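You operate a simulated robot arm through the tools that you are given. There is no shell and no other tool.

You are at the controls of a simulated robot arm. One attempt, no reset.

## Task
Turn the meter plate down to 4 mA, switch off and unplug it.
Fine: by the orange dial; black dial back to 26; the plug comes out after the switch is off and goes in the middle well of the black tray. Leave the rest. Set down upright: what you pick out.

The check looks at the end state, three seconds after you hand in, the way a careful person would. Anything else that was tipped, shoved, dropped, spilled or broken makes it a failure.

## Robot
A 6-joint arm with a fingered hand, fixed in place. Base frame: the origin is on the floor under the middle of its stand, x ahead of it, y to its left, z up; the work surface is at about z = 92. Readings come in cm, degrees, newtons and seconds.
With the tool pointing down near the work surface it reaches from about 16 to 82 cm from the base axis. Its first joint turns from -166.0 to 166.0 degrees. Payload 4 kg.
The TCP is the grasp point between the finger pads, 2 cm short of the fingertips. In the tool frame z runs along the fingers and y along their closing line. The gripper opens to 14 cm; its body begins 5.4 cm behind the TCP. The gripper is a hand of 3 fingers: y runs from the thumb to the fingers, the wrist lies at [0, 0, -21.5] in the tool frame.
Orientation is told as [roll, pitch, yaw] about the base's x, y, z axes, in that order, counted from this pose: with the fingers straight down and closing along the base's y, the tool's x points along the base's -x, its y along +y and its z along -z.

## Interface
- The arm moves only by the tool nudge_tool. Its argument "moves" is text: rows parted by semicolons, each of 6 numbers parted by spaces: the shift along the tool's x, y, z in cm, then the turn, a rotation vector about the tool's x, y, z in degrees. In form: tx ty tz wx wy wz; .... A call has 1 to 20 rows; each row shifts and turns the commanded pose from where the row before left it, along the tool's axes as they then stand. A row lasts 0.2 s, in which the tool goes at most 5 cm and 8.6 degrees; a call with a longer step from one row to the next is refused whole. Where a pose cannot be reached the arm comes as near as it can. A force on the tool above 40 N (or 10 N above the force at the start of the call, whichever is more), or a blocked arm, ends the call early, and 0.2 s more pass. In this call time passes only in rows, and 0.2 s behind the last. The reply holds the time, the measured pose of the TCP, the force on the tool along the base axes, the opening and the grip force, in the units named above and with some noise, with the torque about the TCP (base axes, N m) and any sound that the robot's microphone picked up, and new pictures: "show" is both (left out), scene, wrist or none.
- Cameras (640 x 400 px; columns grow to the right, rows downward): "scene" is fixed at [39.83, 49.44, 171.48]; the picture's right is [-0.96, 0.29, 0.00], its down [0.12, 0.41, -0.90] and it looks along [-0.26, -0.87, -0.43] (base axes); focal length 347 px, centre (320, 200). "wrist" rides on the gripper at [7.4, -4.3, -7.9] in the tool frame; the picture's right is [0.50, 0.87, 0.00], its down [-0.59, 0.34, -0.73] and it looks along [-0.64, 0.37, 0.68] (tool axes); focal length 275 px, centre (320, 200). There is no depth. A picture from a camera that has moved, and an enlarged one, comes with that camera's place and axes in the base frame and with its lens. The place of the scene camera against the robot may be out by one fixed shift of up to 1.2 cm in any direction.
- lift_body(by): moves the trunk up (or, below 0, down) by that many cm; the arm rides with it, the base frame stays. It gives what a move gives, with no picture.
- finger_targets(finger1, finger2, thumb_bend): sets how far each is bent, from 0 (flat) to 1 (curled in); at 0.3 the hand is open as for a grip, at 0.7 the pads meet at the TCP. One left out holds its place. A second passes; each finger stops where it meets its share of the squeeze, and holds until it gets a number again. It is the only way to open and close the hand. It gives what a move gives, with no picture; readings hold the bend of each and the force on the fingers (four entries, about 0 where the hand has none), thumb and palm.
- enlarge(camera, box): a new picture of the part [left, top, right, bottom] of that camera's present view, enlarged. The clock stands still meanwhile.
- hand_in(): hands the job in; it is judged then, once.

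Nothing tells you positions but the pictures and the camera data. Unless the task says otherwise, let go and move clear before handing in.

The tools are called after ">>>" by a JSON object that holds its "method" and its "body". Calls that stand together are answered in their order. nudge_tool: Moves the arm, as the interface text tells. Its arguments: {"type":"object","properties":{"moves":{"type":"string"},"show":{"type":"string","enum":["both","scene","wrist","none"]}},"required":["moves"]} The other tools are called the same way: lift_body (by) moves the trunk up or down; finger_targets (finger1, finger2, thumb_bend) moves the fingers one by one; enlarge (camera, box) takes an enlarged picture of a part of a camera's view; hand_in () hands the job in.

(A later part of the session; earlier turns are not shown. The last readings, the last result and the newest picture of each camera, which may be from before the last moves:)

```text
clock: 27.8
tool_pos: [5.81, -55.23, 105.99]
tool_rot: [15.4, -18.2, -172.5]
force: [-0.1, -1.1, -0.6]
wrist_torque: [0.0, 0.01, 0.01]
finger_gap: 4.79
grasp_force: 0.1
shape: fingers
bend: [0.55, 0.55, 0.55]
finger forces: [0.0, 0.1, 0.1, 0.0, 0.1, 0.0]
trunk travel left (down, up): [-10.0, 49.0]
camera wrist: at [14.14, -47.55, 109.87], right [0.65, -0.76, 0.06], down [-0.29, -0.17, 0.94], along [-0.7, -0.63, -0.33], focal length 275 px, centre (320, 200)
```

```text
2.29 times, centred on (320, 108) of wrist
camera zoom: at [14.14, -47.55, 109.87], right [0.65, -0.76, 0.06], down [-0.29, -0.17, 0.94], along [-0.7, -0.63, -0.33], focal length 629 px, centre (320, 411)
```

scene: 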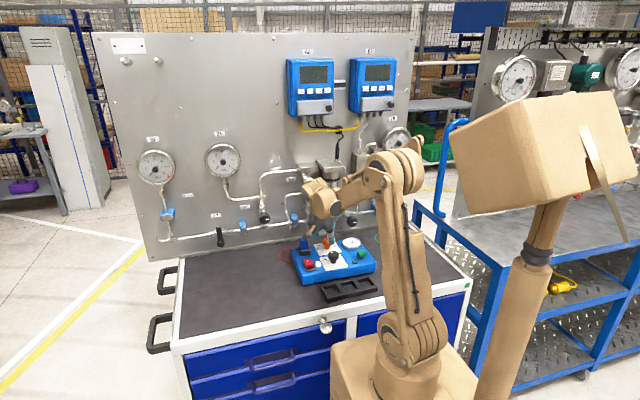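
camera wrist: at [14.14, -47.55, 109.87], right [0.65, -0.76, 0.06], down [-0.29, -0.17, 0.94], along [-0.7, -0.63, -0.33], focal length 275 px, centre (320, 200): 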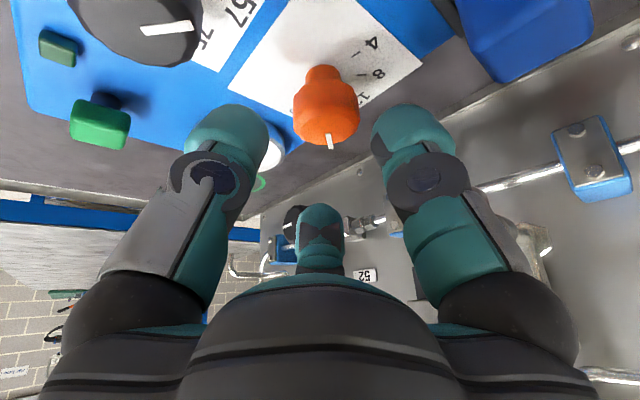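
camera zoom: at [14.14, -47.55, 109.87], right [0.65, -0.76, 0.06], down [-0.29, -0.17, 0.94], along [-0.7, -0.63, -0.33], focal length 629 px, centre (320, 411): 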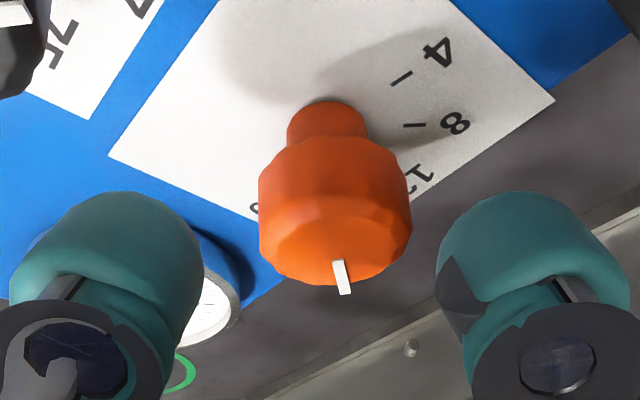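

The knob stays centred between the fingers; I place it at about (4.5, -57.0) with its top near z = 100.8. I'll slide down the last 6 cm around it.

>>> {"method": "nudge_tool", "body": {"moves": "0.2 -0.02 1.5 0 0 0; 0.21 -0.03 1.5 0 0 0; 0 0 1.6 0 0 0; 0 0 1.58 0 0 0", "show": "both"}}

>>> {"method": "enlarge", "body": {"camera": "scene", "box": [280, 200, 400, 275]}}

>>> {"method": "enlarge", "body": {"camera": "wrist", "box": [180, 60, 460, 235]}}

```text
clock: 28.8
tool_pos: [4.76, -56.43, 100.76]
tool_rot: [15.2, -18.3, -172.5]
force: [1.8, 4.3, 17.8]
wrist_torque: [0.79, 0.12, -0.1]
finger_gap: 4.74
grasp_force: 9.1
shape: fingers
bend: [0.55, 0.55, 0.55]
finger forces: [0.0, 0.0, 0.1, 0.0, 18.8, 0.0]
trunk travel left (down, up): [-10.0, 49.0]
stopped in row 4: the force on the tool passed its limit at 57 N (the readings are from after the stop); the commanded pose is now the measured one
camera wrist: at [13.02, -48.96, 104.63], right [0.65, -0.76, 0.06], down [-0.29, -0.17, 0.94], along [-0.7, -0.63, -0.33], focal length 275 px, centre (320, 200)
```

scene: 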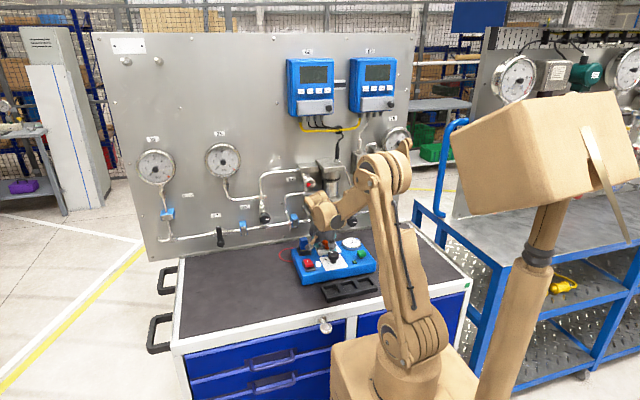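
wrist: 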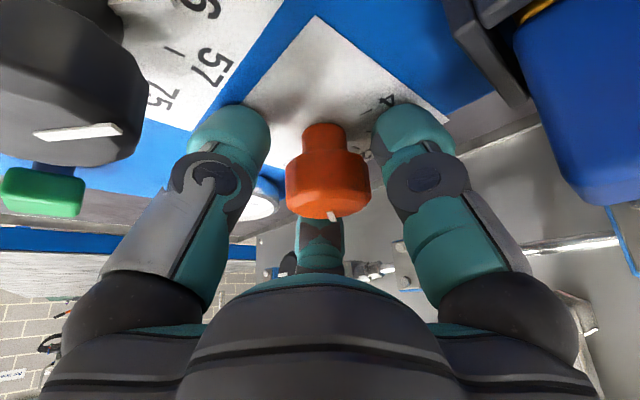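

```text
5.33 times, centred on (340, 238) of scene
camera zoom: at [39.83, 49.44, 171.48], right [-0.96, 0.29, 0.0], down [0.12, 0.41, -0.9], along [-0.26, -0.87, -0.43], focal length 1850 px, centre (213, 0)
```

zoom: 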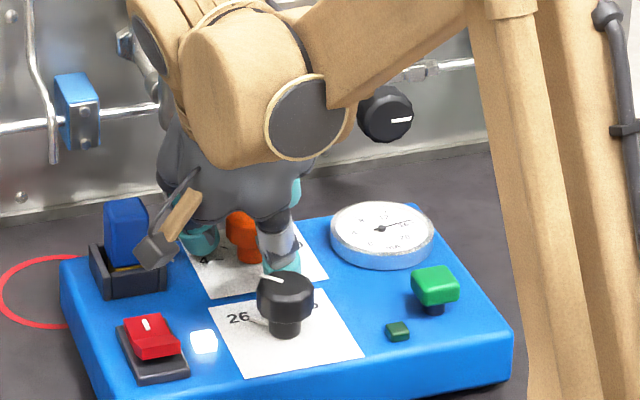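

```text
2.29 times, centred on (320, 148) of wrist
camera zoom: at [13.02, -48.96, 104.63], right [0.65, -0.76, 0.06], down [-0.29, -0.17, 0.94], along [-0.7, -0.63, -0.33], focal length 629 px, centre (320, 320)
```

zoom: 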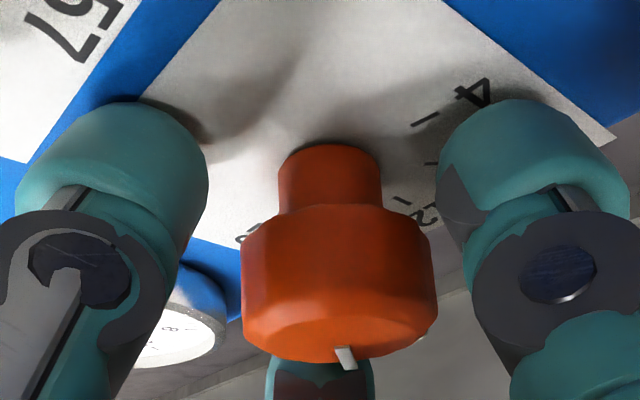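

The thumb tip touched the top of the box, because the lean lowers it on the robot side. I'll back up 1 cm, reduce the lean to about 14° (the hand now sits below the handle) and settle with more tip clearance.

>>> {"method": "nudge_tool", "body": {"moves": "0 0 -1 0 0 0; 0 0 0 3.08 3.94 0; 0 0 0 3.08 3.94 0; -0.24 0.31 0 0 0 0; -0.24 0.31 0 0 0 0", "show": "both"}}

>>> {"method": "enlarge", "body": {"camera": "scene", "box": [280, 200, 400, 275]}}

>>> {"method": "enlarge", "body": {"camera": "wrist", "box": [180, 60, 460, 235]}}

```text
clock: 30.0
tool_pos: [4.62, -57.1, 101.73]
tool_rot: [8.6, -10.6, -170.7]
force: [0.2, 0.0, -0.1]
wrist_torque: [-0.03, 0.0, 0.03]
finger_gap: 4.77
grasp_force: 0.1
shape: fingers
bend: [0.55, 0.55, 0.55]
finger forces: [0.1, 0.0, 0.0, 0.0, 0.1, 0.0]
trunk travel left (down, up): [-10.0, 49.0]
camera wrist: at [12.34, -50.11, 107.44], right [0.65, -0.76, 0.04], down [-0.39, -0.29, 0.87], along [-0.65, -0.58, -0.49], focal length 275 px, centre (320, 200)
```

scene: 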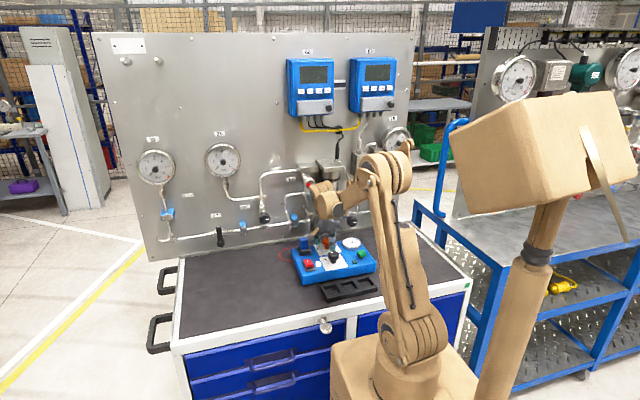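
wrist: 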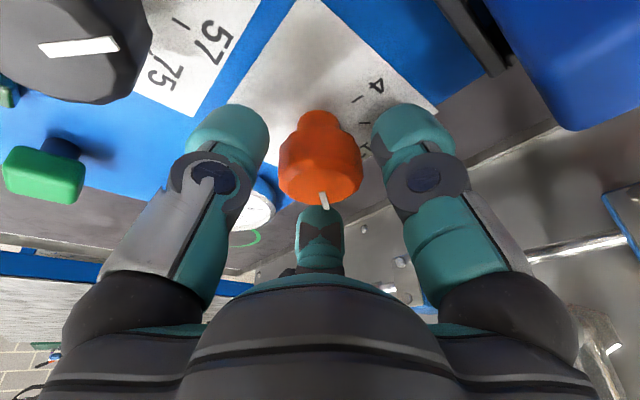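

```text
5.33 times, centred on (340, 238) of scene
camera zoom: at [39.83, 49.44, 171.48], right [-0.96, 0.29, 0.0], down [0.12, 0.41, -0.9], along [-0.26, -0.87, -0.43], focal length 1850 px, centre (213, 0)
```

zoom: 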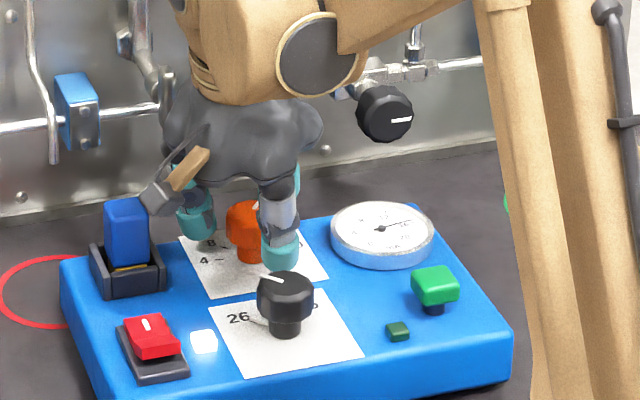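

```text
2.29 times, centred on (320, 148) of wrist
camera zoom: at [12.34, -50.11, 107.44], right [0.65, -0.76, 0.04], down [-0.39, -0.29, 0.87], along [-0.65, -0.58, -0.49], focal length 629 px, centre (320, 320)
```

zoom: 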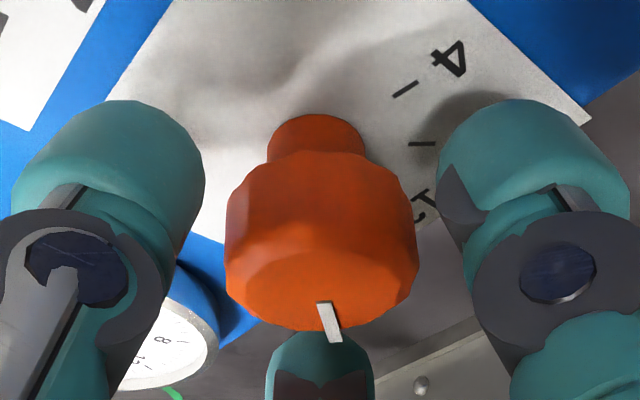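

The knob is centred in the fingers with no contact. I'll lower just under a centimetre and then grip.

>>> {"method": "nudge_tool", "body": {"moves": "0.05 -0.1 0.45 0 0 0; 0.04 -0.1 0.45 0 0 0", "show": "none"}}

>>> {"method": "finger_targets", "body": {"finger1": 0.66, "finger2": 0.66, "thumb_bend": 0.66}}

>>> {"method": "enlarge", "body": {"camera": "wrist", "box": [180, 60, 460, 235]}}

>>> {"method": "enlarge", "body": {"camera": "scene", "box": [280, 200, 400, 275]}}

```text
clock: 30.6
tool_pos: [4.59, -56.97, 100.79]
tool_rot: [8.6, -10.6, -170.6]
force: [0.1, 0.3, 0.3]
wrist_torque: [-0.01, 0.0, -0.02]
finger_gap: 4.77
grasp_force: 0.0
shape: fingers
bend: [0.55, 0.55, 0.55]
finger forces: [0.1, 0.1, 0.1, 0.0, 0.0, 0.1]
trunk travel left (down, up): [-10.0, 49.0]
```

```text
clock: 31.6
tool_pos: [4.52, -57.06, 100.76]
tool_rot: [8.5, -10.6, -170.7]
force: [-0.4, 1.7, -0.1]
wrist_torque: [0.02, -0.06, 0.0]
finger_gap: 3.25
grasp_force: 12.4
shape: fingers
bend: [0.6, 0.61, 0.62]
finger forces: [7.7, 7.3, 0.1, 0.1, 10.4, 0.0]
trunk travel left (down, up): [-10.0, 49.0]
```

```text
2.29 times, centred on (320, 148) of wrist
camera zoom: at [12.22, -50.1, 106.46], right [0.65, -0.76, 0.03], down [-0.39, -0.29, 0.87], along [-0.65, -0.58, -0.49], focal length 629 px, centre (320, 320)
```

zoom: 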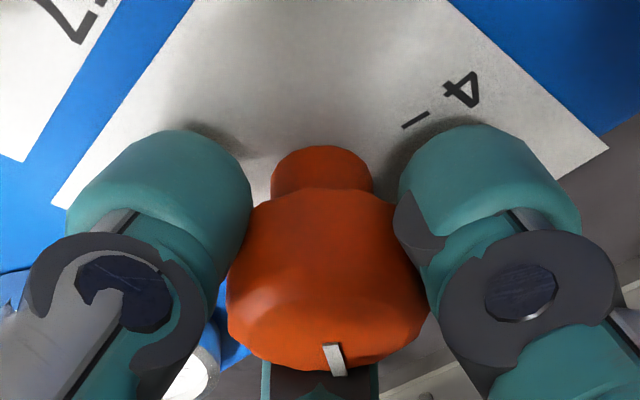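

```text
5.33 times, centred on (340, 238) of scene
camera zoom: at [39.83, 49.44, 171.48], right [-0.96, 0.29, 0.0], down [0.12, 0.41, -0.9], along [-0.26, -0.87, -0.43], focal length 1850 px, centre (213, 0)
```

zoom: 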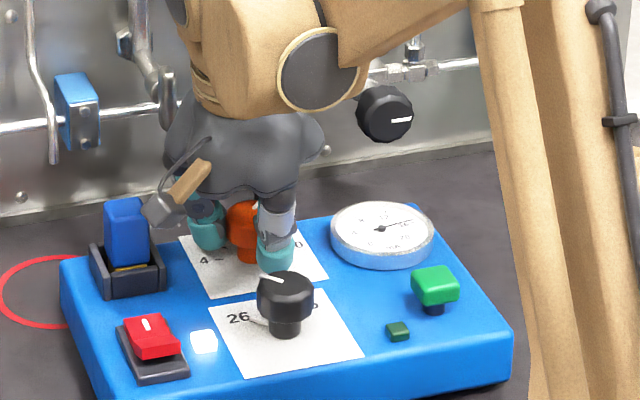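

Grip holds at 7–10 N per finger. I'll turn about the vertical by 20° first and check force and gauge.

>>> {"method": "nudge_tool", "body": {"moves": "0 0 0 -0.97 0.76 -4.95; 0 0 0 -0.97 0.76 -4.95; 0 0 0 -0.97 0.76 -4.95; 0 0 0 -0.97 0.76 -4.95", "show": "both"}}

>>> {"method": "enlarge", "body": {"camera": "scene", "box": [280, 200, 400, 275]}}

>>> {"method": "enlarge", "body": {"camera": "scene", "box": [336, 232, 368, 252]}}

```text
clock: 32.6
tool_pos: [4.46, -57.13, 100.66]
tool_rot: [8.6, -10.6, -150.4]
force: [-5.7, 0.5, 0.3]
wrist_torque: [0.05, 0.01, -0.06]
finger_gap: 3.21
grasp_force: 13.0
shape: fingers
bend: [0.6, 0.61, 0.62]
finger forces: [7.2, 8.2, 0.0, 0.0, 11.1, 0.0]
trunk travel left (down, up): [-10.0, 49.0]
camera wrist: at [9.32, -47.83, 106.47], right [0.87, -0.49, 0.04], down [-0.27, -0.41, 0.87], along [-0.41, -0.77, -0.49], focal length 275 px, centre (320, 200)
```

scene: 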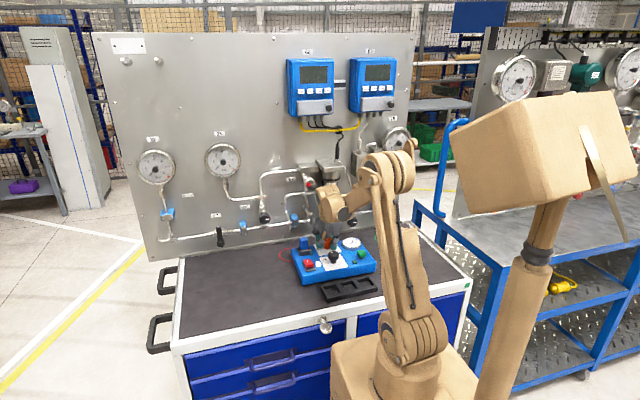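
wrist: 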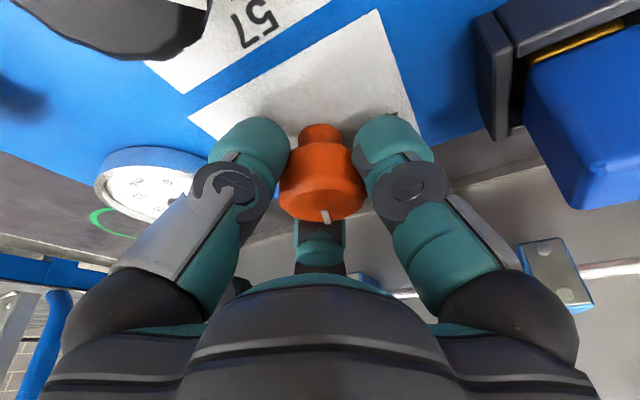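

```text
5.33 times, centred on (340, 238) of scene
camera zoom: at [39.83, 49.44, 171.48], right [-0.96, 0.29, 0.0], down [0.12, 0.41, -0.9], along [-0.26, -0.87, -0.43], focal length 1850 px, centre (213, 0)
```

zoom: 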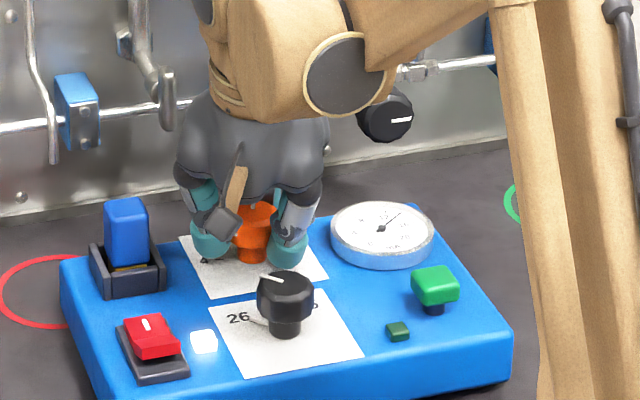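

```text
16.00 times, centred on (352, 242) of scene
camera zoom: at [39.83, 49.44, 171.48], right [-0.96, 0.29, 0.0], down [0.12, 0.41, -0.9], along [-0.26, -0.87, -0.43], focal length 5548 px, centre (-192, -472)
```

zoom: 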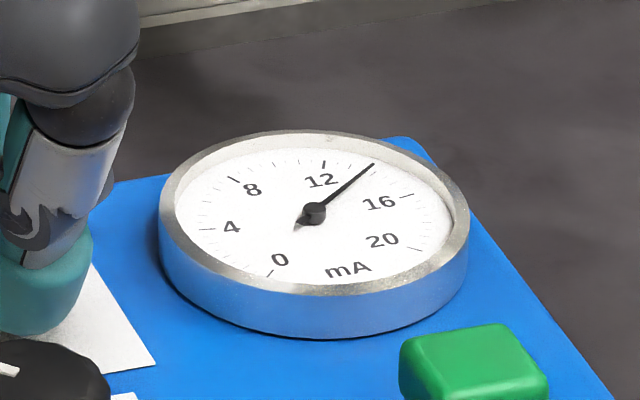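

The gauge has dropped to about 14 mA, so 20° is about 2 mA and the scene camera can read it. I'll turn another 20°.

>>> {"method": "nudge_tool", "body": {"moves": "0 0 0 -0.97 0.76 -4.95; 0 0 0 -0.97 0.76 -4.95; 0 0 0 -0.97 0.76 -4.95; 0 0 0 -0.97 0.76 -4.95", "show": "both"}}

>>> {"method": "enlarge", "body": {"camera": "scene", "box": [280, 190, 400, 265]}}

>>> {"method": "enlarge", "body": {"camera": "scene", "box": [336, 232, 368, 252]}}

```text
clock: 33.6
tool_pos: [4.37, -57.09, 100.75]
tool_rot: [8.8, -10.5, -129.9]
force: [-9.9, -0.4, 0.2]
wrist_torque: [0.09, 0.08, -0.07]
finger_gap: 3.23
grasp_force: 13.2
shape: fingers
bend: [0.6, 0.61, 0.61]
finger forces: [6.5, 7.3, 0.0, 0.1, 12.6, 0.0]
trunk travel left (down, up): [-10.0, 49.0]
camera wrist: at [5.84, -46.75, 106.48], right [0.99, -0.15, 0.04], down [-0.11, -0.48, 0.87], along [-0.12, -0.87, -0.49], focal length 275 px, centre (320, 200)
```

scene: 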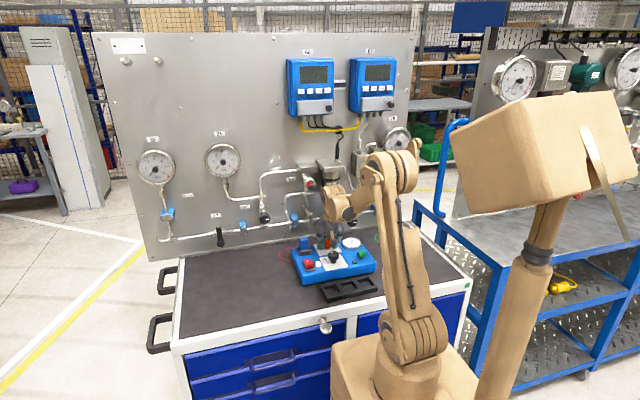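
wrist: 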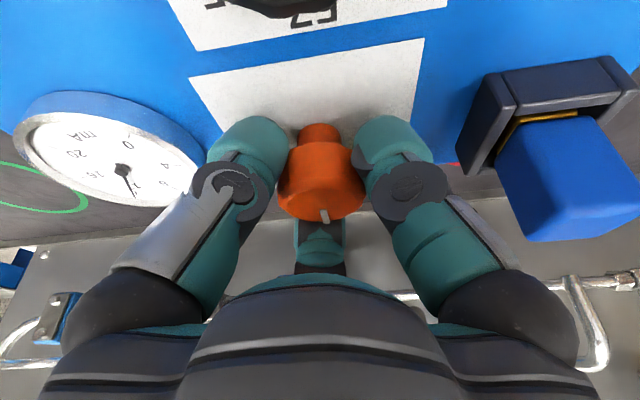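

```text
5.33 times, centred on (340, 228) of scene
camera zoom: at [39.83, 49.44, 171.48], right [-0.96, 0.29, 0.0], down [0.12, 0.41, -0.9], along [-0.26, -0.87, -0.43], focal length 1850 px, centre (213, 53)
```

zoom: 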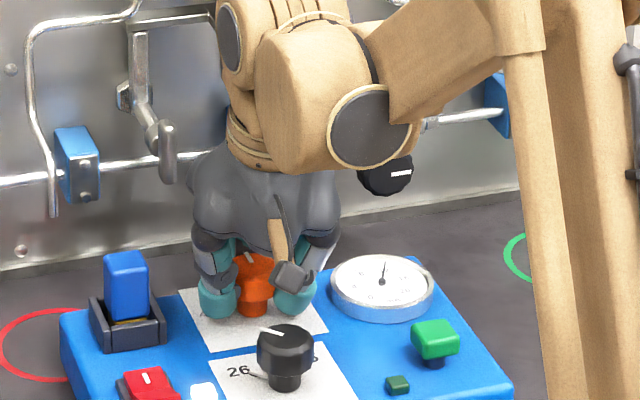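

```text
16.00 times, centred on (352, 242) of scene
camera zoom: at [39.83, 49.44, 171.48], right [-0.96, 0.29, 0.0], down [0.12, 0.41, -0.9], along [-0.26, -0.87, -0.43], focal length 5548 px, centre (-192, -472)
```

zoom: 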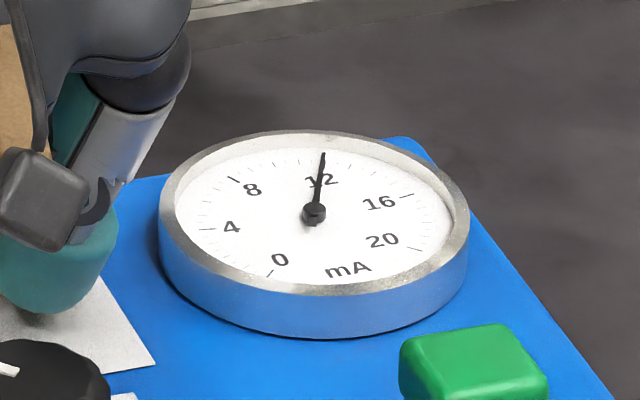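

The gauge shows about 12 mA. The side force comes from a small grip offset, so I'll let go, swing back 41° around the knob and take a fresh hold slightly to -x.

>>> {"method": "finger_targets", "body": {"finger1": 0.55, "finger2": 0.55, "thumb_bend": 0.55}}

>>> {"method": "enlarge", "body": {"camera": "wrist", "box": [180, 60, 460, 235]}}

>>> {"method": "enlarge", "body": {"camera": "scene", "box": [300, 225, 364, 265]}}

```text
clock: 34.6
tool_pos: [4.55, -57.0, 100.84]
tool_rot: [8.8, -10.6, -130.0]
force: [-0.6, -0.5, -0.5]
wrist_torque: [-0.01, -0.01, 0.03]
finger_gap: 4.78
grasp_force: 0.1
shape: fingers
bend: [0.55, 0.55, 0.55]
finger forces: [0.0, 0.1, 0.0, 0.1, 0.0, 0.0]
trunk travel left (down, up): [-10.0, 49.0]
```

```text
2.29 times, centred on (320, 148) of wrist
camera zoom: at [6.0, -46.72, 106.5], right [0.99, -0.15, 0.04], down [-0.11, -0.48, 0.87], along [-0.12, -0.87, -0.49], focal length 629 px, centre (320, 320)
```

zoom: 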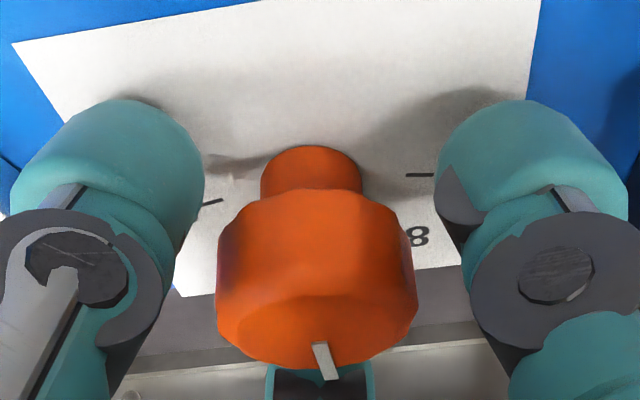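

```text
10.00 times, centred on (332, 245) of scene
camera zoom: at [39.83, 49.44, 171.48], right [-0.96, 0.29, 0.0], down [0.12, 0.41, -0.9], along [-0.26, -0.87, -0.43], focal length 3468 px, centre (200, -250)
```

zoom: 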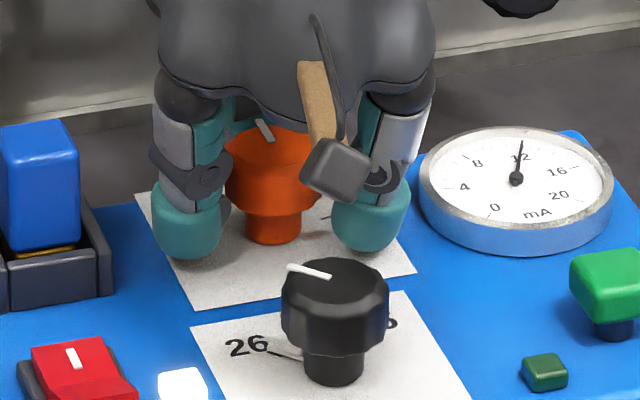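

Released cleanly; the knob stays where I left it. Now I'll swing back 41° with the fingers open.

>>> {"method": "nudge_tool", "body": {"moves": "0 0 0 0.97 -0.76 4.95; 0 0 0 0.97 -0.76 4.95; 0 0 0 0.97 -0.76 4.95; 0 0 0 0.97 -0.76 4.95; 0 0 0 0.97 -0.76 4.95; 0 0 0 0.97 -0.76 4.95; 0 0 0 0.97 -0.76 4.95; -0.1 0 0 0.97 -0.76 4.95", "show": "wrist"}}

>>> {"method": "enlarge", "body": {"camera": "wrist", "box": [180, 60, 460, 235]}}

>>> {"method": "enlarge", "body": {"camera": "scene", "box": [300, 225, 364, 265]}}

```text
clock: 36.4
tool_pos: [4.54, -56.99, 100.74]
tool_rot: [8.6, -10.6, -170.8]
force: [0.9, 0.0, -0.4]
wrist_torque: [0.01, 0.0, 0.03]
finger_gap: 4.78
grasp_force: 0.0
shape: fingers
bend: [0.55, 0.55, 0.55]
finger forces: [0.0, 0.0, 0.0, 0.0, 0.0, 0.1]
trunk travel left (down, up): [-10.0, 49.0]
camera wrist: at [12.18, -50.09, 106.51], right [0.65, -0.76, 0.04], down [-0.39, -0.29, 0.87], along [-0.65, -0.58, -0.49], focal length 275 px, centre (320, 200)
```

wrist: 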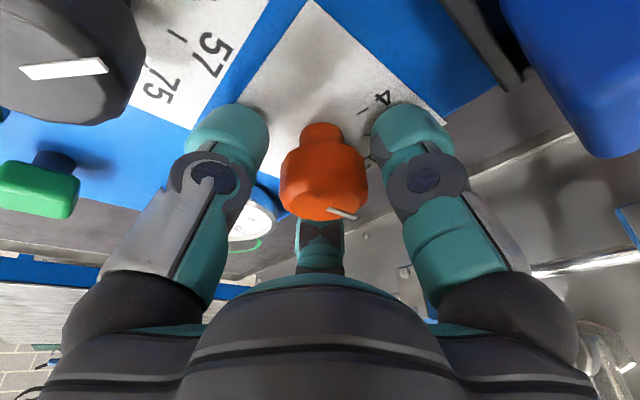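

```text
2.29 times, centred on (320, 148) of wrist
camera zoom: at [12.18, -50.09, 106.51], right [0.65, -0.76, 0.04], down [-0.39, -0.29, 0.87], along [-0.65, -0.58, -0.49], focal length 629 px, centre (320, 320)
```

zoom: 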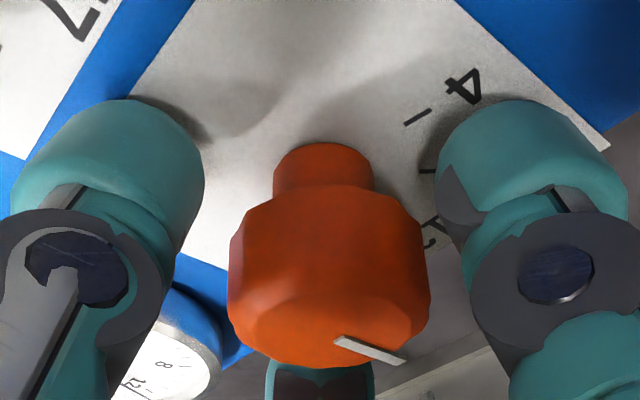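

```text
10.00 times, centred on (332, 245) of scene
camera zoom: at [39.83, 49.44, 171.48], right [-0.96, 0.29, 0.0], down [0.12, 0.41, -0.9], along [-0.26, -0.87, -0.43], focal length 3468 px, centre (200, -250)
```

zoom: 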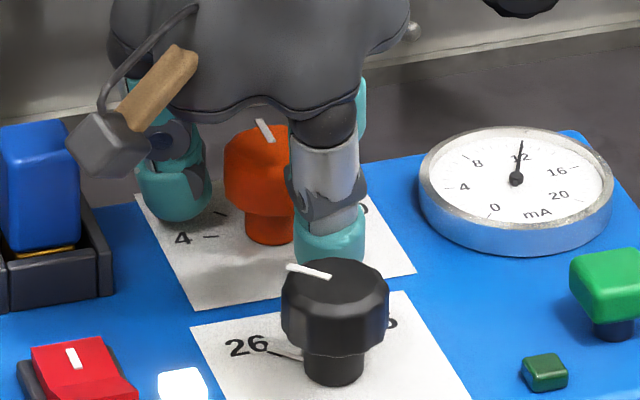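

The knob sits slightly off my grip centre, at about (4.4, -57.3). I'll correct by 0.3 cm, grip again and turn another 41°.

>>> {"method": "nudge_tool", "body": {"moves": "-0.16 0.27 0.05 0 0 0", "show": "none"}}

>>> {"method": "finger_targets", "body": {"finger1": 0.66, "finger2": 0.66, "thumb_bend": 0.66}}

>>> {"method": "nudge_tool", "body": {"moves": "0 0 0 -0.97 0.76 -4.95; 0 0 0 -0.97 0.76 -4.95; 0 0 0 -0.97 0.76 -4.95; 0 0 0 -0.97 0.76 -4.95; 0 0 0 -0.97 0.76 -4.95; 0 0 0 -0.97 0.76 -4.95; 0 0 0 -0.97 0.76 -4.95; 0 0 0 -0.97 0.76 -4.95", "show": "wrist"}}

>>> {"method": "enlarge", "body": {"camera": "scene", "box": [336, 232, 368, 252]}}

>>> {"method": "enlarge", "body": {"camera": "scene", "box": [280, 200, 400, 275]}}

```text
clock: 36.8
tool_pos: [4.4, -57.36, 100.7]
tool_rot: [8.6, -10.6, -170.8]
force: [-1.1, -0.5, -1.4]
wrist_torque: [-0.02, -0.02, 0.02]
finger_gap: 4.78
grasp_force: 0.0
shape: fingers
bend: [0.55, 0.55, 0.55]
finger forces: [0.1, 0.0, 0.0, 0.1, 0.0, 0.0]
trunk travel left (down, up): [-10.0, 49.0]
```

```text
clock: 37.8
tool_pos: [4.39, -57.37, 100.74]
tool_rot: [8.6, -10.6, -170.6]
force: [-0.3, 4.0, -0.8]
wrist_torque: [0.05, -0.06, -0.02]
finger_gap: 3.42
grasp_force: 12.5
shape: fingers
bend: [0.6, 0.62, 0.61]
finger forces: [7.7, 4.7, 0.0, 0.1, 12.9, 0.1]
trunk travel left (down, up): [-10.0, 49.0]
```

```text
clock: 39.6
tool_pos: [4.2, -57.41, 100.87]
tool_rot: [8.9, -10.6, -129.8]
force: [2.4, 0.4, -0.2]
wrist_torque: [0.01, -0.12, -0.05]
finger_gap: 3.38
grasp_force: 13.4
shape: fingers
bend: [0.6, 0.63, 0.61]
finger forces: [9.6, 5.6, 0.0, 0.0, 11.2, 0.0]
trunk travel left (down, up): [-10.0, 49.0]
camera wrist: at [5.75, -47.02, 106.49], right [0.99, -0.15, 0.04], down [-0.11, -0.48, 0.87], along [-0.12, -0.87, -0.49], focal length 275 px, centre (320, 200)
```

wrist: 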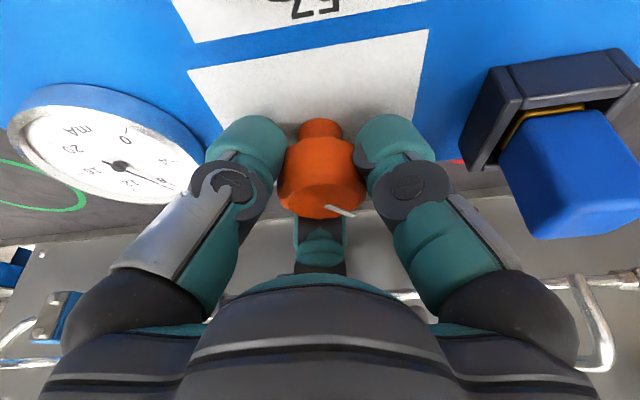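

```text
16.00 times, centred on (352, 242) of scene
camera zoom: at [39.83, 49.44, 171.48], right [-0.96, 0.29, 0.0], down [0.12, 0.41, -0.9], along [-0.26, -0.87, -0.43], focal length 5548 px, centre (-192, -472)
```

zoom: 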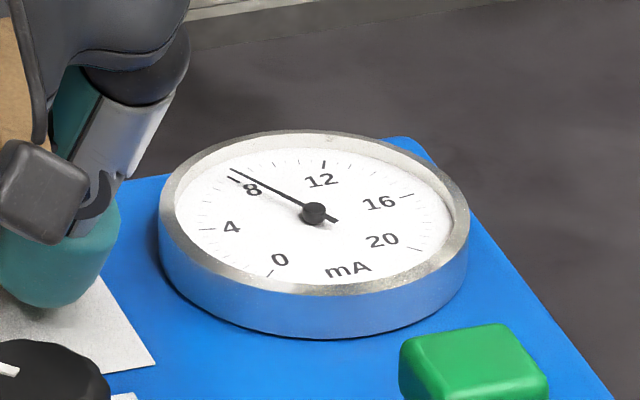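

```text
5.33 times, centred on (340, 238) of scene
camera zoom: at [39.83, 49.44, 171.48], right [-0.96, 0.29, 0.0], down [0.12, 0.41, -0.9], along [-0.26, -0.87, -0.43], focal length 1850 px, centre (213, 0)
```

zoom: 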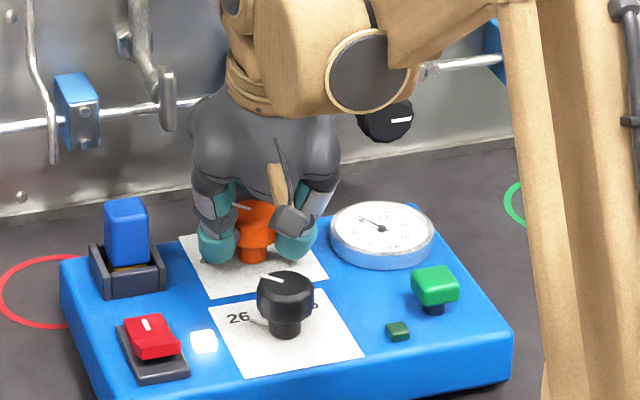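

The gauge reads about 8.2 mA. One more hold is needed: release, swing back, regrip and turn the rest.

>>> {"method": "finger_targets", "body": {"finger1": 0.55, "finger2": 0.55, "thumb_bend": 0.55}}

>>> {"method": "nudge_tool", "body": {"moves": "0 0 0 0.97 -0.76 4.95; 0 0 0 0.97 -0.76 4.95; 0 0 0 0.97 -0.76 4.95; 0 0 0 0.97 -0.76 4.95; 0 0 0 0.97 -0.76 4.95; 0 0 0 0.97 -0.76 4.95; 0 0 0 0.97 -0.76 4.95; 0 0 0 0.97 -0.76 4.95", "show": "wrist"}}

>>> {"method": "enlarge", "body": {"camera": "wrist", "box": [180, 60, 460, 235]}}

>>> {"method": "enlarge", "body": {"camera": "scene", "box": [336, 232, 368, 252]}}

```text
clock: 40.6
tool_pos: [4.38, -57.3, 100.83]
tool_rot: [8.8, -10.7, -130.0]
force: [0.0, 0.2, 0.0]
wrist_torque: [0.01, 0.04, -0.01]
finger_gap: 4.79
grasp_force: 0.0
shape: fingers
bend: [0.55, 0.55, 0.55]
finger forces: [0.1, 0.1, 0.1, 0.0, 0.0, 0.1]
trunk travel left (down, up): [-10.0, 49.0]
```

```text
clock: 42.4
tool_pos: [4.38, -57.44, 100.78]
tool_rot: [8.5, -10.6, -170.9]
force: [-0.2, 0.2, -0.2]
wrist_torque: [-0.01, -0.03, 0.01]
finger_gap: 4.76
grasp_force: 0.0
shape: fingers
bend: [0.55, 0.55, 0.55]
finger forces: [0.0, 0.0, 0.0, 0.1, 0.0, 0.1]
trunk travel left (down, up): [-10.0, 49.0]
camera wrist: at [12.02, -50.41, 106.52], right [0.65, -0.76, 0.04], down [-0.39, -0.29, 0.87], along [-0.65, -0.58, -0.49], focal length 275 px, centre (320, 200)
```

wrist: 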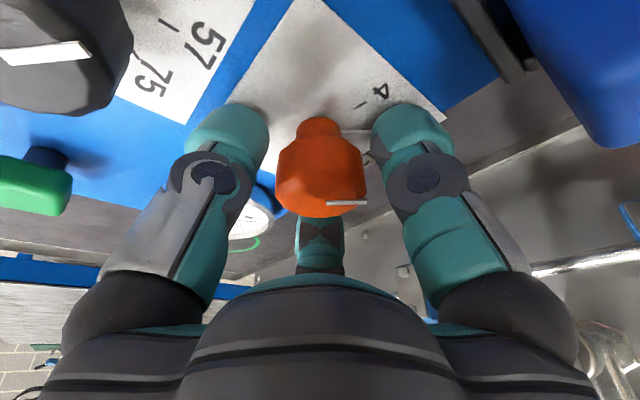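

```text
2.29 times, centred on (320, 148) of wrist
camera zoom: at [12.02, -50.41, 106.52], right [0.65, -0.76, 0.04], down [-0.39, -0.29, 0.87], along [-0.65, -0.58, -0.49], focal length 629 px, centre (320, 320)
```

zoom: 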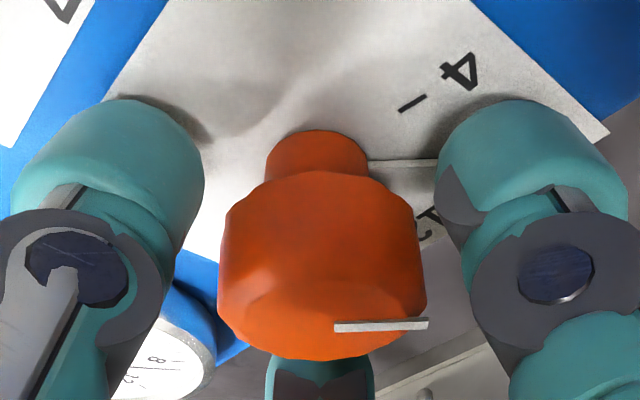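

```text
16.00 times, centred on (352, 242) of scene
camera zoom: at [39.83, 49.44, 171.48], right [-0.96, 0.29, 0.0], down [0.12, 0.41, -0.9], along [-0.26, -0.87, -0.43], focal length 5548 px, centre (-192, -472)
```

zoom: 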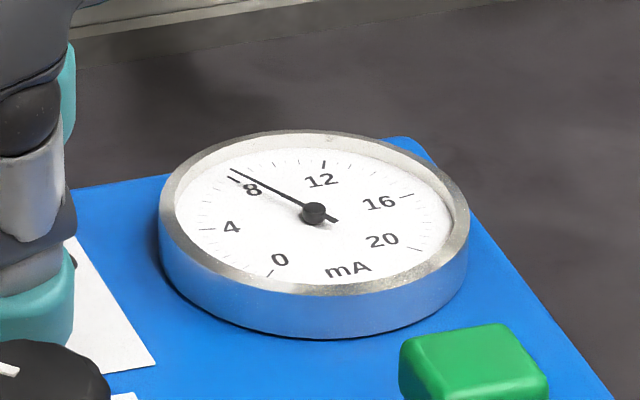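

Regrip and turn another 41°, then I'll read the gauge before fine adjustment.

>>> {"method": "finger_targets", "body": {"finger1": 0.66, "finger2": 0.66, "thumb_bend": 0.66}}

>>> {"method": "nudge_tool", "body": {"moves": "0 0 0 -0.97 0.76 -4.95; 0 0 0 -0.97 0.76 -4.95; 0 0 0 -0.97 0.76 -4.95; 0 0 0 -0.97 0.76 -4.95; 0 0 0 -0.97 0.76 -4.95; 0 0 0 -0.97 0.76 -4.95; 0 0 0 -0.97 0.76 -4.95; 0 0 0 -0.97 0.76 -4.95", "show": "wrist"}}

>>> {"method": "enlarge", "body": {"camera": "scene", "box": [336, 232, 368, 252]}}

>>> {"method": "enlarge", "body": {"camera": "wrist", "box": [180, 60, 460, 235]}}

```text
clock: 43.4
tool_pos: [4.42, -57.34, 100.87]
tool_rot: [8.6, -10.6, -170.7]
force: [0.1, 5.3, 0.3]
wrist_torque: [0.04, -0.1, -0.04]
finger_gap: 3.46
grasp_force: 12.6
shape: fingers
bend: [0.6, 0.63, 0.61]
finger forces: [7.8, 4.6, 0.0, 0.0, 13.0, 0.0]
trunk travel left (down, up): [-10.0, 49.0]
```

```text
clock: 45.2
tool_pos: [4.4, -57.42, 100.77]
tool_rot: [8.8, -10.6, -129.9]
force: [-2.3, -1.3, -1.1]
wrist_torque: [0.06, -0.06, -0.12]
finger_gap: 3.41
grasp_force: 12.8
shape: fingers
bend: [0.6, 0.63, 0.61]
finger forces: [7.7, 6.0, 0.0, 0.0, 11.9, 0.0]
trunk travel left (down, up): [-10.0, 49.0]
camera wrist: at [5.78, -47.05, 106.49], right [0.99, -0.15, 0.04], down [-0.11, -0.48, 0.87], along [-0.12, -0.87, -0.49], focal length 275 px, centre (320, 200)
```

wrist: 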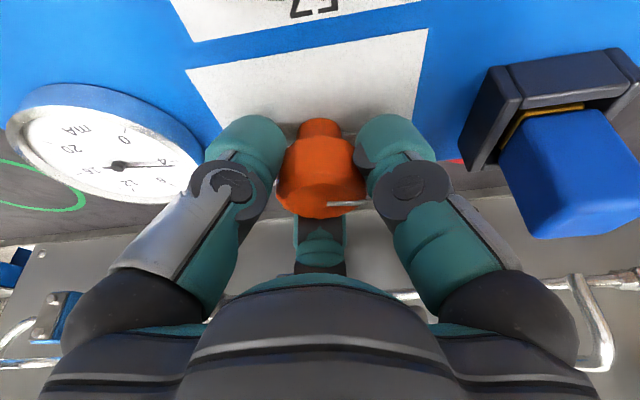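

```text
16.00 times, centred on (352, 242) of scene
camera zoom: at [39.83, 49.44, 171.48], right [-0.96, 0.29, 0.0], down [0.12, 0.41, -0.9], along [-0.26, -0.87, -0.43], focal length 5548 px, centre (-192, -472)
```

zoom: 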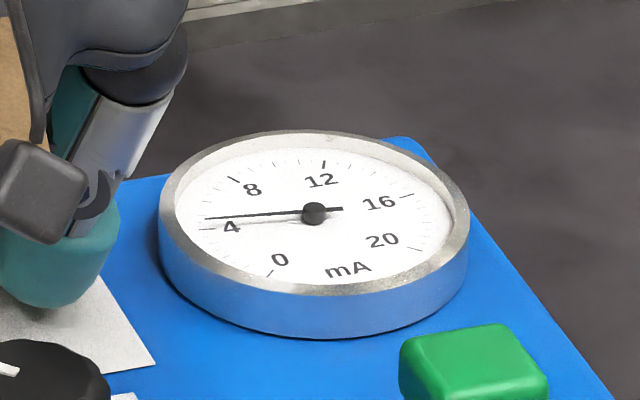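

```text
2.29 times, centred on (320, 148) of wrist
camera zoom: at [5.78, -47.05, 106.49], right [0.99, -0.15, 0.04], down [-0.11, -0.48, 0.87], along [-0.12, -0.87, -0.49], focal length 629 px, centre (320, 320)
```

zoom: 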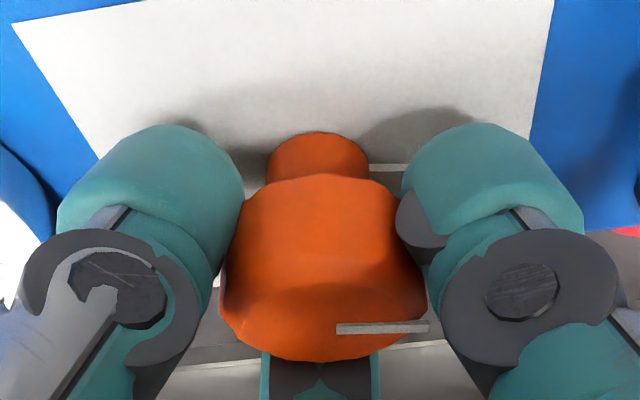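

The needle is a little above 4. I'll look closer before the final trim.

>>> {"method": "enlarge", "body": {"camera": "scene", "box": [343, 237, 359, 247]}}

>>> {"method": "enlarge", "body": {"camera": "wrist", "box": [0, 75, 208, 205]}}

```text
16.00 times, centred on (351, 242) of scene
camera zoom: at [39.83, 49.44, 171.48], right [-0.96, 0.29, 0.0], down [0.12, 0.41, -0.9], along [-0.26, -0.87, -0.43], focal length 5548 px, centre (-176, -472)
```

zoom: 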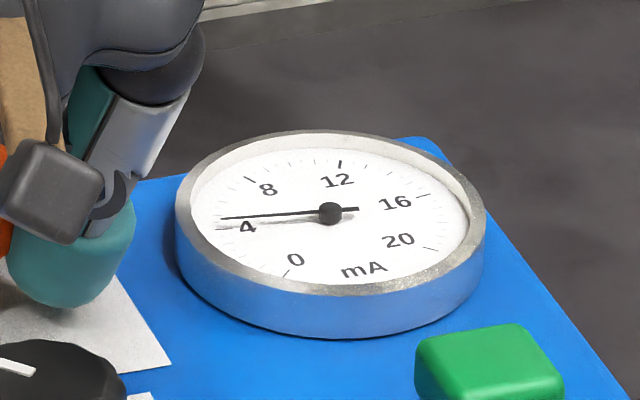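

```text
3.08 times, centred on (104, 140) of wrist
camera zoom: at [5.78, -47.05, 106.49], right [0.99, -0.15, 0.04], down [-0.11, -0.48, 0.87], along [-0.12, -0.87, -0.49], focal length 847 px, centre (985, 385)
```

zoom: 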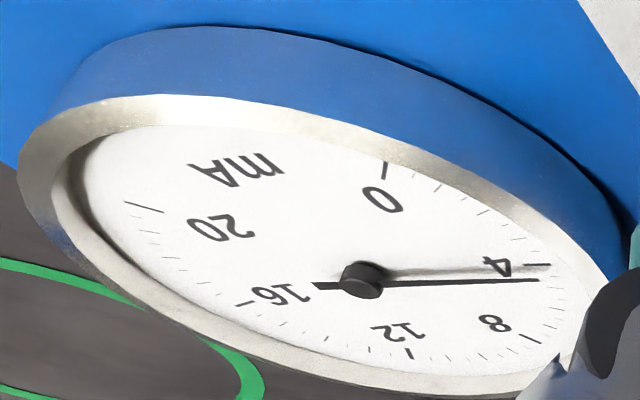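

Allowing for parallax the gauge reads about 4.24 mA, so roughly 2.4° more is needed.

>>> {"method": "nudge_tool", "body": {"moves": "0 0 0 -0.23 0.18 -1.17; 0 0 0 -0.23 0.18 -1.17", "show": "none"}}

>>> {"method": "enlarge", "body": {"camera": "scene", "box": [343, 237, 359, 247]}}

>>> {"method": "enlarge", "body": {"camera": "wrist", "box": [0, 75, 208, 205]}}

```text
clock: 45.8
tool_pos: [4.45, -57.29, 100.76]
tool_rot: [9.0, -10.8, -127.6]
force: [-2.7, -0.4, -0.1]
wrist_torque: [-0.02, -0.03, -0.26]
finger_gap: 3.41
grasp_force: 12.6
shape: fingers
bend: [0.6, 0.62, 0.61]
finger forces: [7.6, 6.5, 0.0, 0.1, 10.9, 0.0]
trunk travel left (down, up): [-10.0, 49.0]
```

```text
16.00 times, centred on (351, 242) of scene
camera zoom: at [39.83, 49.44, 171.48], right [-0.96, 0.29, 0.0], down [0.12, 0.41, -0.9], along [-0.26, -0.87, -0.43], focal length 5548 px, centre (-176, -472)
```

zoom: 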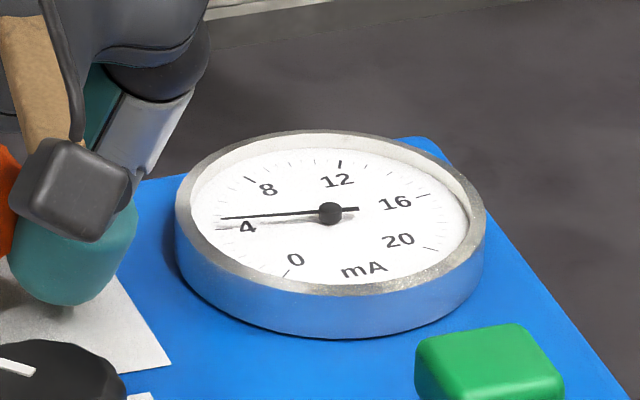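

```text
3.08 times, centred on (104, 140) of wrist
camera zoom: at [5.36, -46.97, 106.5], right [0.99, -0.11, 0.04], down [-0.09, -0.48, 0.87], along [-0.08, -0.87, -0.49], focal length 847 px, centre (985, 385)
```

zoom: 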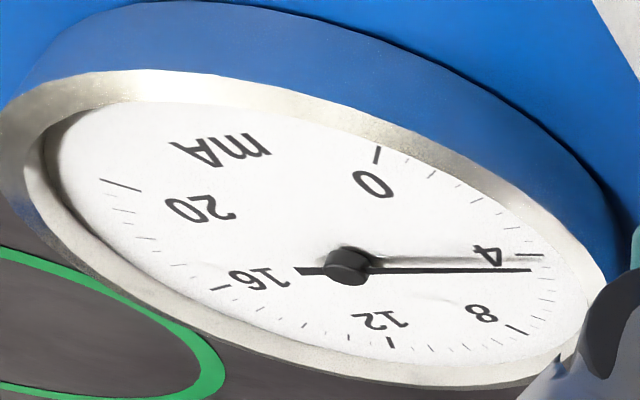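

The wrist view shows the needle parallel to the 4 mark. It did not move on the last trim and the torque rose, so the dial is at its 4 mA end. I'll release, ease up, restore the larger lean and back out along the tilted line.

>>> {"method": "finger_targets", "body": {"finger1": 0.55, "finger2": 0.55, "thumb_bend": 0.55}}

>>> {"method": "nudge_tool", "body": {"moves": "0 0 -1.1 0 0 0; 0 0 0 -3.08 -3.94 0; 0 0 0 -3.08 -3.94 0; 0 0 -1.5 0 0 0; 0 0 -2 0 0 0", "show": "both"}}

>>> {"method": "enlarge", "body": {"camera": "scene", "box": [280, 190, 400, 265]}}

```text
clock: 46.8
tool_pos: [4.42, -57.35, 100.83]
tool_rot: [8.9, -10.6, -127.6]
force: [0.4, 0.5, 0.0]
wrist_torque: [-0.04, 0.01, 0.02]
finger_gap: 4.72
grasp_force: 0.0
shape: fingers
bend: [0.55, 0.55, 0.55]
finger forces: [0.0, 0.1, 0.0, 0.0, 0.0, 0.1]
trunk travel left (down, up): [-10.0, 49.0]
```

```text
clock: 48.0
tool_pos: [4.42, -55.64, 105.05]
tool_rot: [15.5, -18.3, -129.3]
force: [-0.1, 0.0, -0.4]
wrist_torque: [0.0, -0.02, 0.03]
finger_gap: 4.8
grasp_force: 0.0
shape: fingers
bend: [0.55, 0.55, 0.55]
finger forces: [0.0, 0.0, 0.0, 0.0, 0.0, 0.0]
trunk travel left (down, up): [-10.0, 49.0]
camera wrist: at [5.35, -44.37, 108.91], right [0.99, -0.1, 0.06], down [-0.09, -0.32, 0.94], along [-0.08, -0.94, -0.33], focal length 275 px, centre (320, 200)
```

scene: 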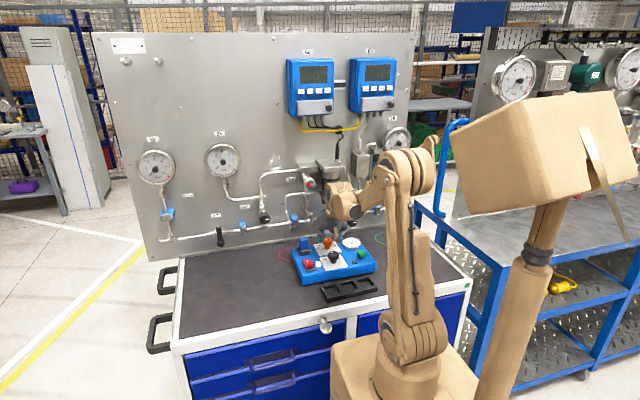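
wrist: 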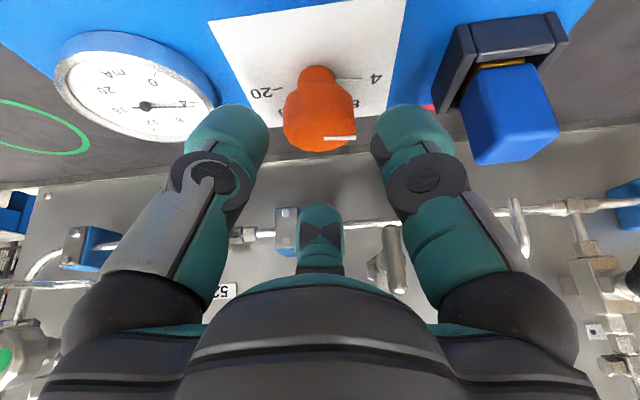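

```text
5.33 times, centred on (340, 228) of scene
camera zoom: at [39.83, 49.44, 171.48], right [-0.96, 0.29, 0.0], down [0.12, 0.41, -0.9], along [-0.26, -0.87, -0.43], focal length 1850 px, centre (213, 53)
```

zoom: 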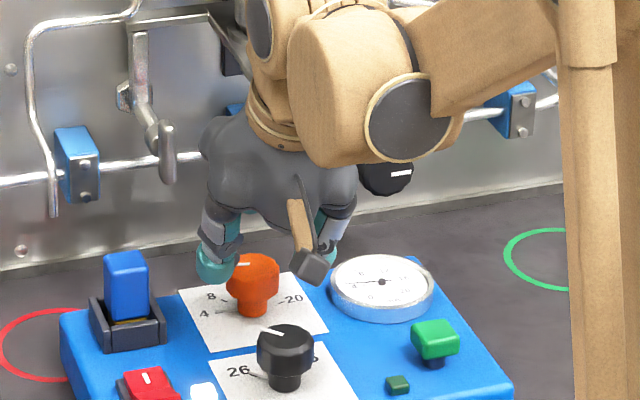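

Clear of the knob. I'll keep backing out along the axis, then check the pointer alignment.

>>> {"method": "nudge_tool", "body": {"moves": "0 0 -3 0 0 0; 0 0 -3 0 0 0; 0 0 -3 0 0 0; 0 0 -3 0 0 0", "show": "wrist"}}

>>> {"method": "enlarge", "body": {"camera": "wrist", "box": [220, 0, 420, 125]}}

>>> {"method": "enlarge", "body": {"camera": "scene", "box": [300, 225, 364, 265]}}

>>> {"method": "enlarge", "body": {"camera": "scene", "box": [343, 237, 359, 247]}}

```text
clock: 49.0
tool_pos: [4.19, -50.65, 116.05]
tool_rot: [15.5, -18.3, -129.3]
force: [-0.4, 0.8, -0.6]
wrist_torque: [0.0, 0.02, -0.02]
finger_gap: 4.77
grasp_force: 0.0
shape: fingers
bend: [0.55, 0.55, 0.55]
finger forces: [0.0, 0.0, 0.1, 0.1, 0.1, 0.0]
trunk travel left (down, up): [-10.0, 49.0]
camera wrist: at [5.14, -39.47, 119.92], right [0.99, -0.1, 0.06], down [-0.09, -0.32, 0.94], along [-0.08, -0.94, -0.33], focal length 275 px, centre (320, 200)
```

wrist: 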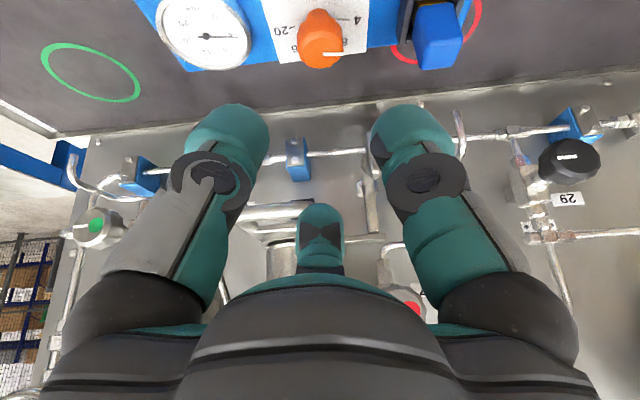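

```text
3.20 times, centred on (320, 62) of wrist
camera zoom: at [5.14, -39.47, 119.92], right [0.99, -0.1, 0.06], down [-0.09, -0.32, 0.94], along [-0.08, -0.94, -0.33], focal length 881 px, centre (320, 640)
```

zoom: 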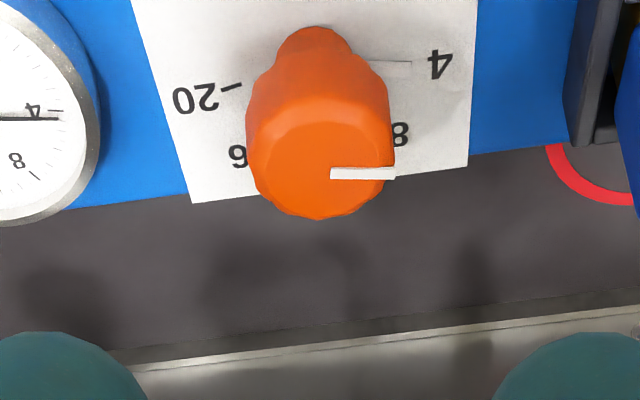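

```text
10.00 times, centred on (332, 245) of scene
camera zoom: at [39.83, 49.44, 171.48], right [-0.96, 0.29, 0.0], down [0.12, 0.41, -0.9], along [-0.26, -0.87, -0.43], focal length 3468 px, centre (200, -250)
```

zoom: 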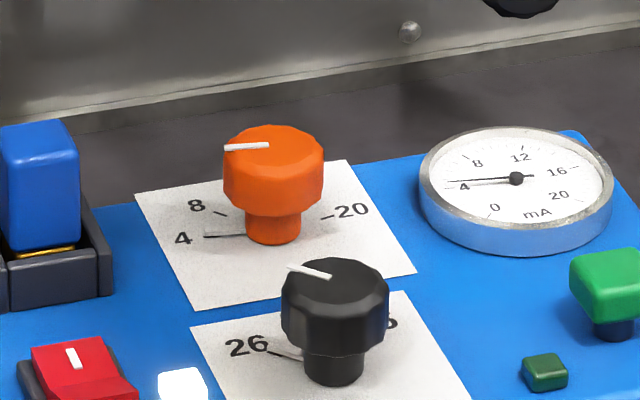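

```text
16.00 times, centred on (351, 242) of scene
camera zoom: at [39.83, 49.44, 171.48], right [-0.96, 0.29, 0.0], down [0.12, 0.41, -0.9], along [-0.26, -0.87, -0.43], focal length 5548 px, centre (-176, -472)
```

zoom: 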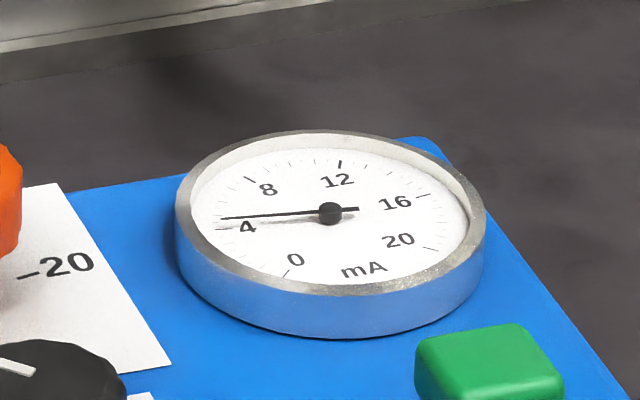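

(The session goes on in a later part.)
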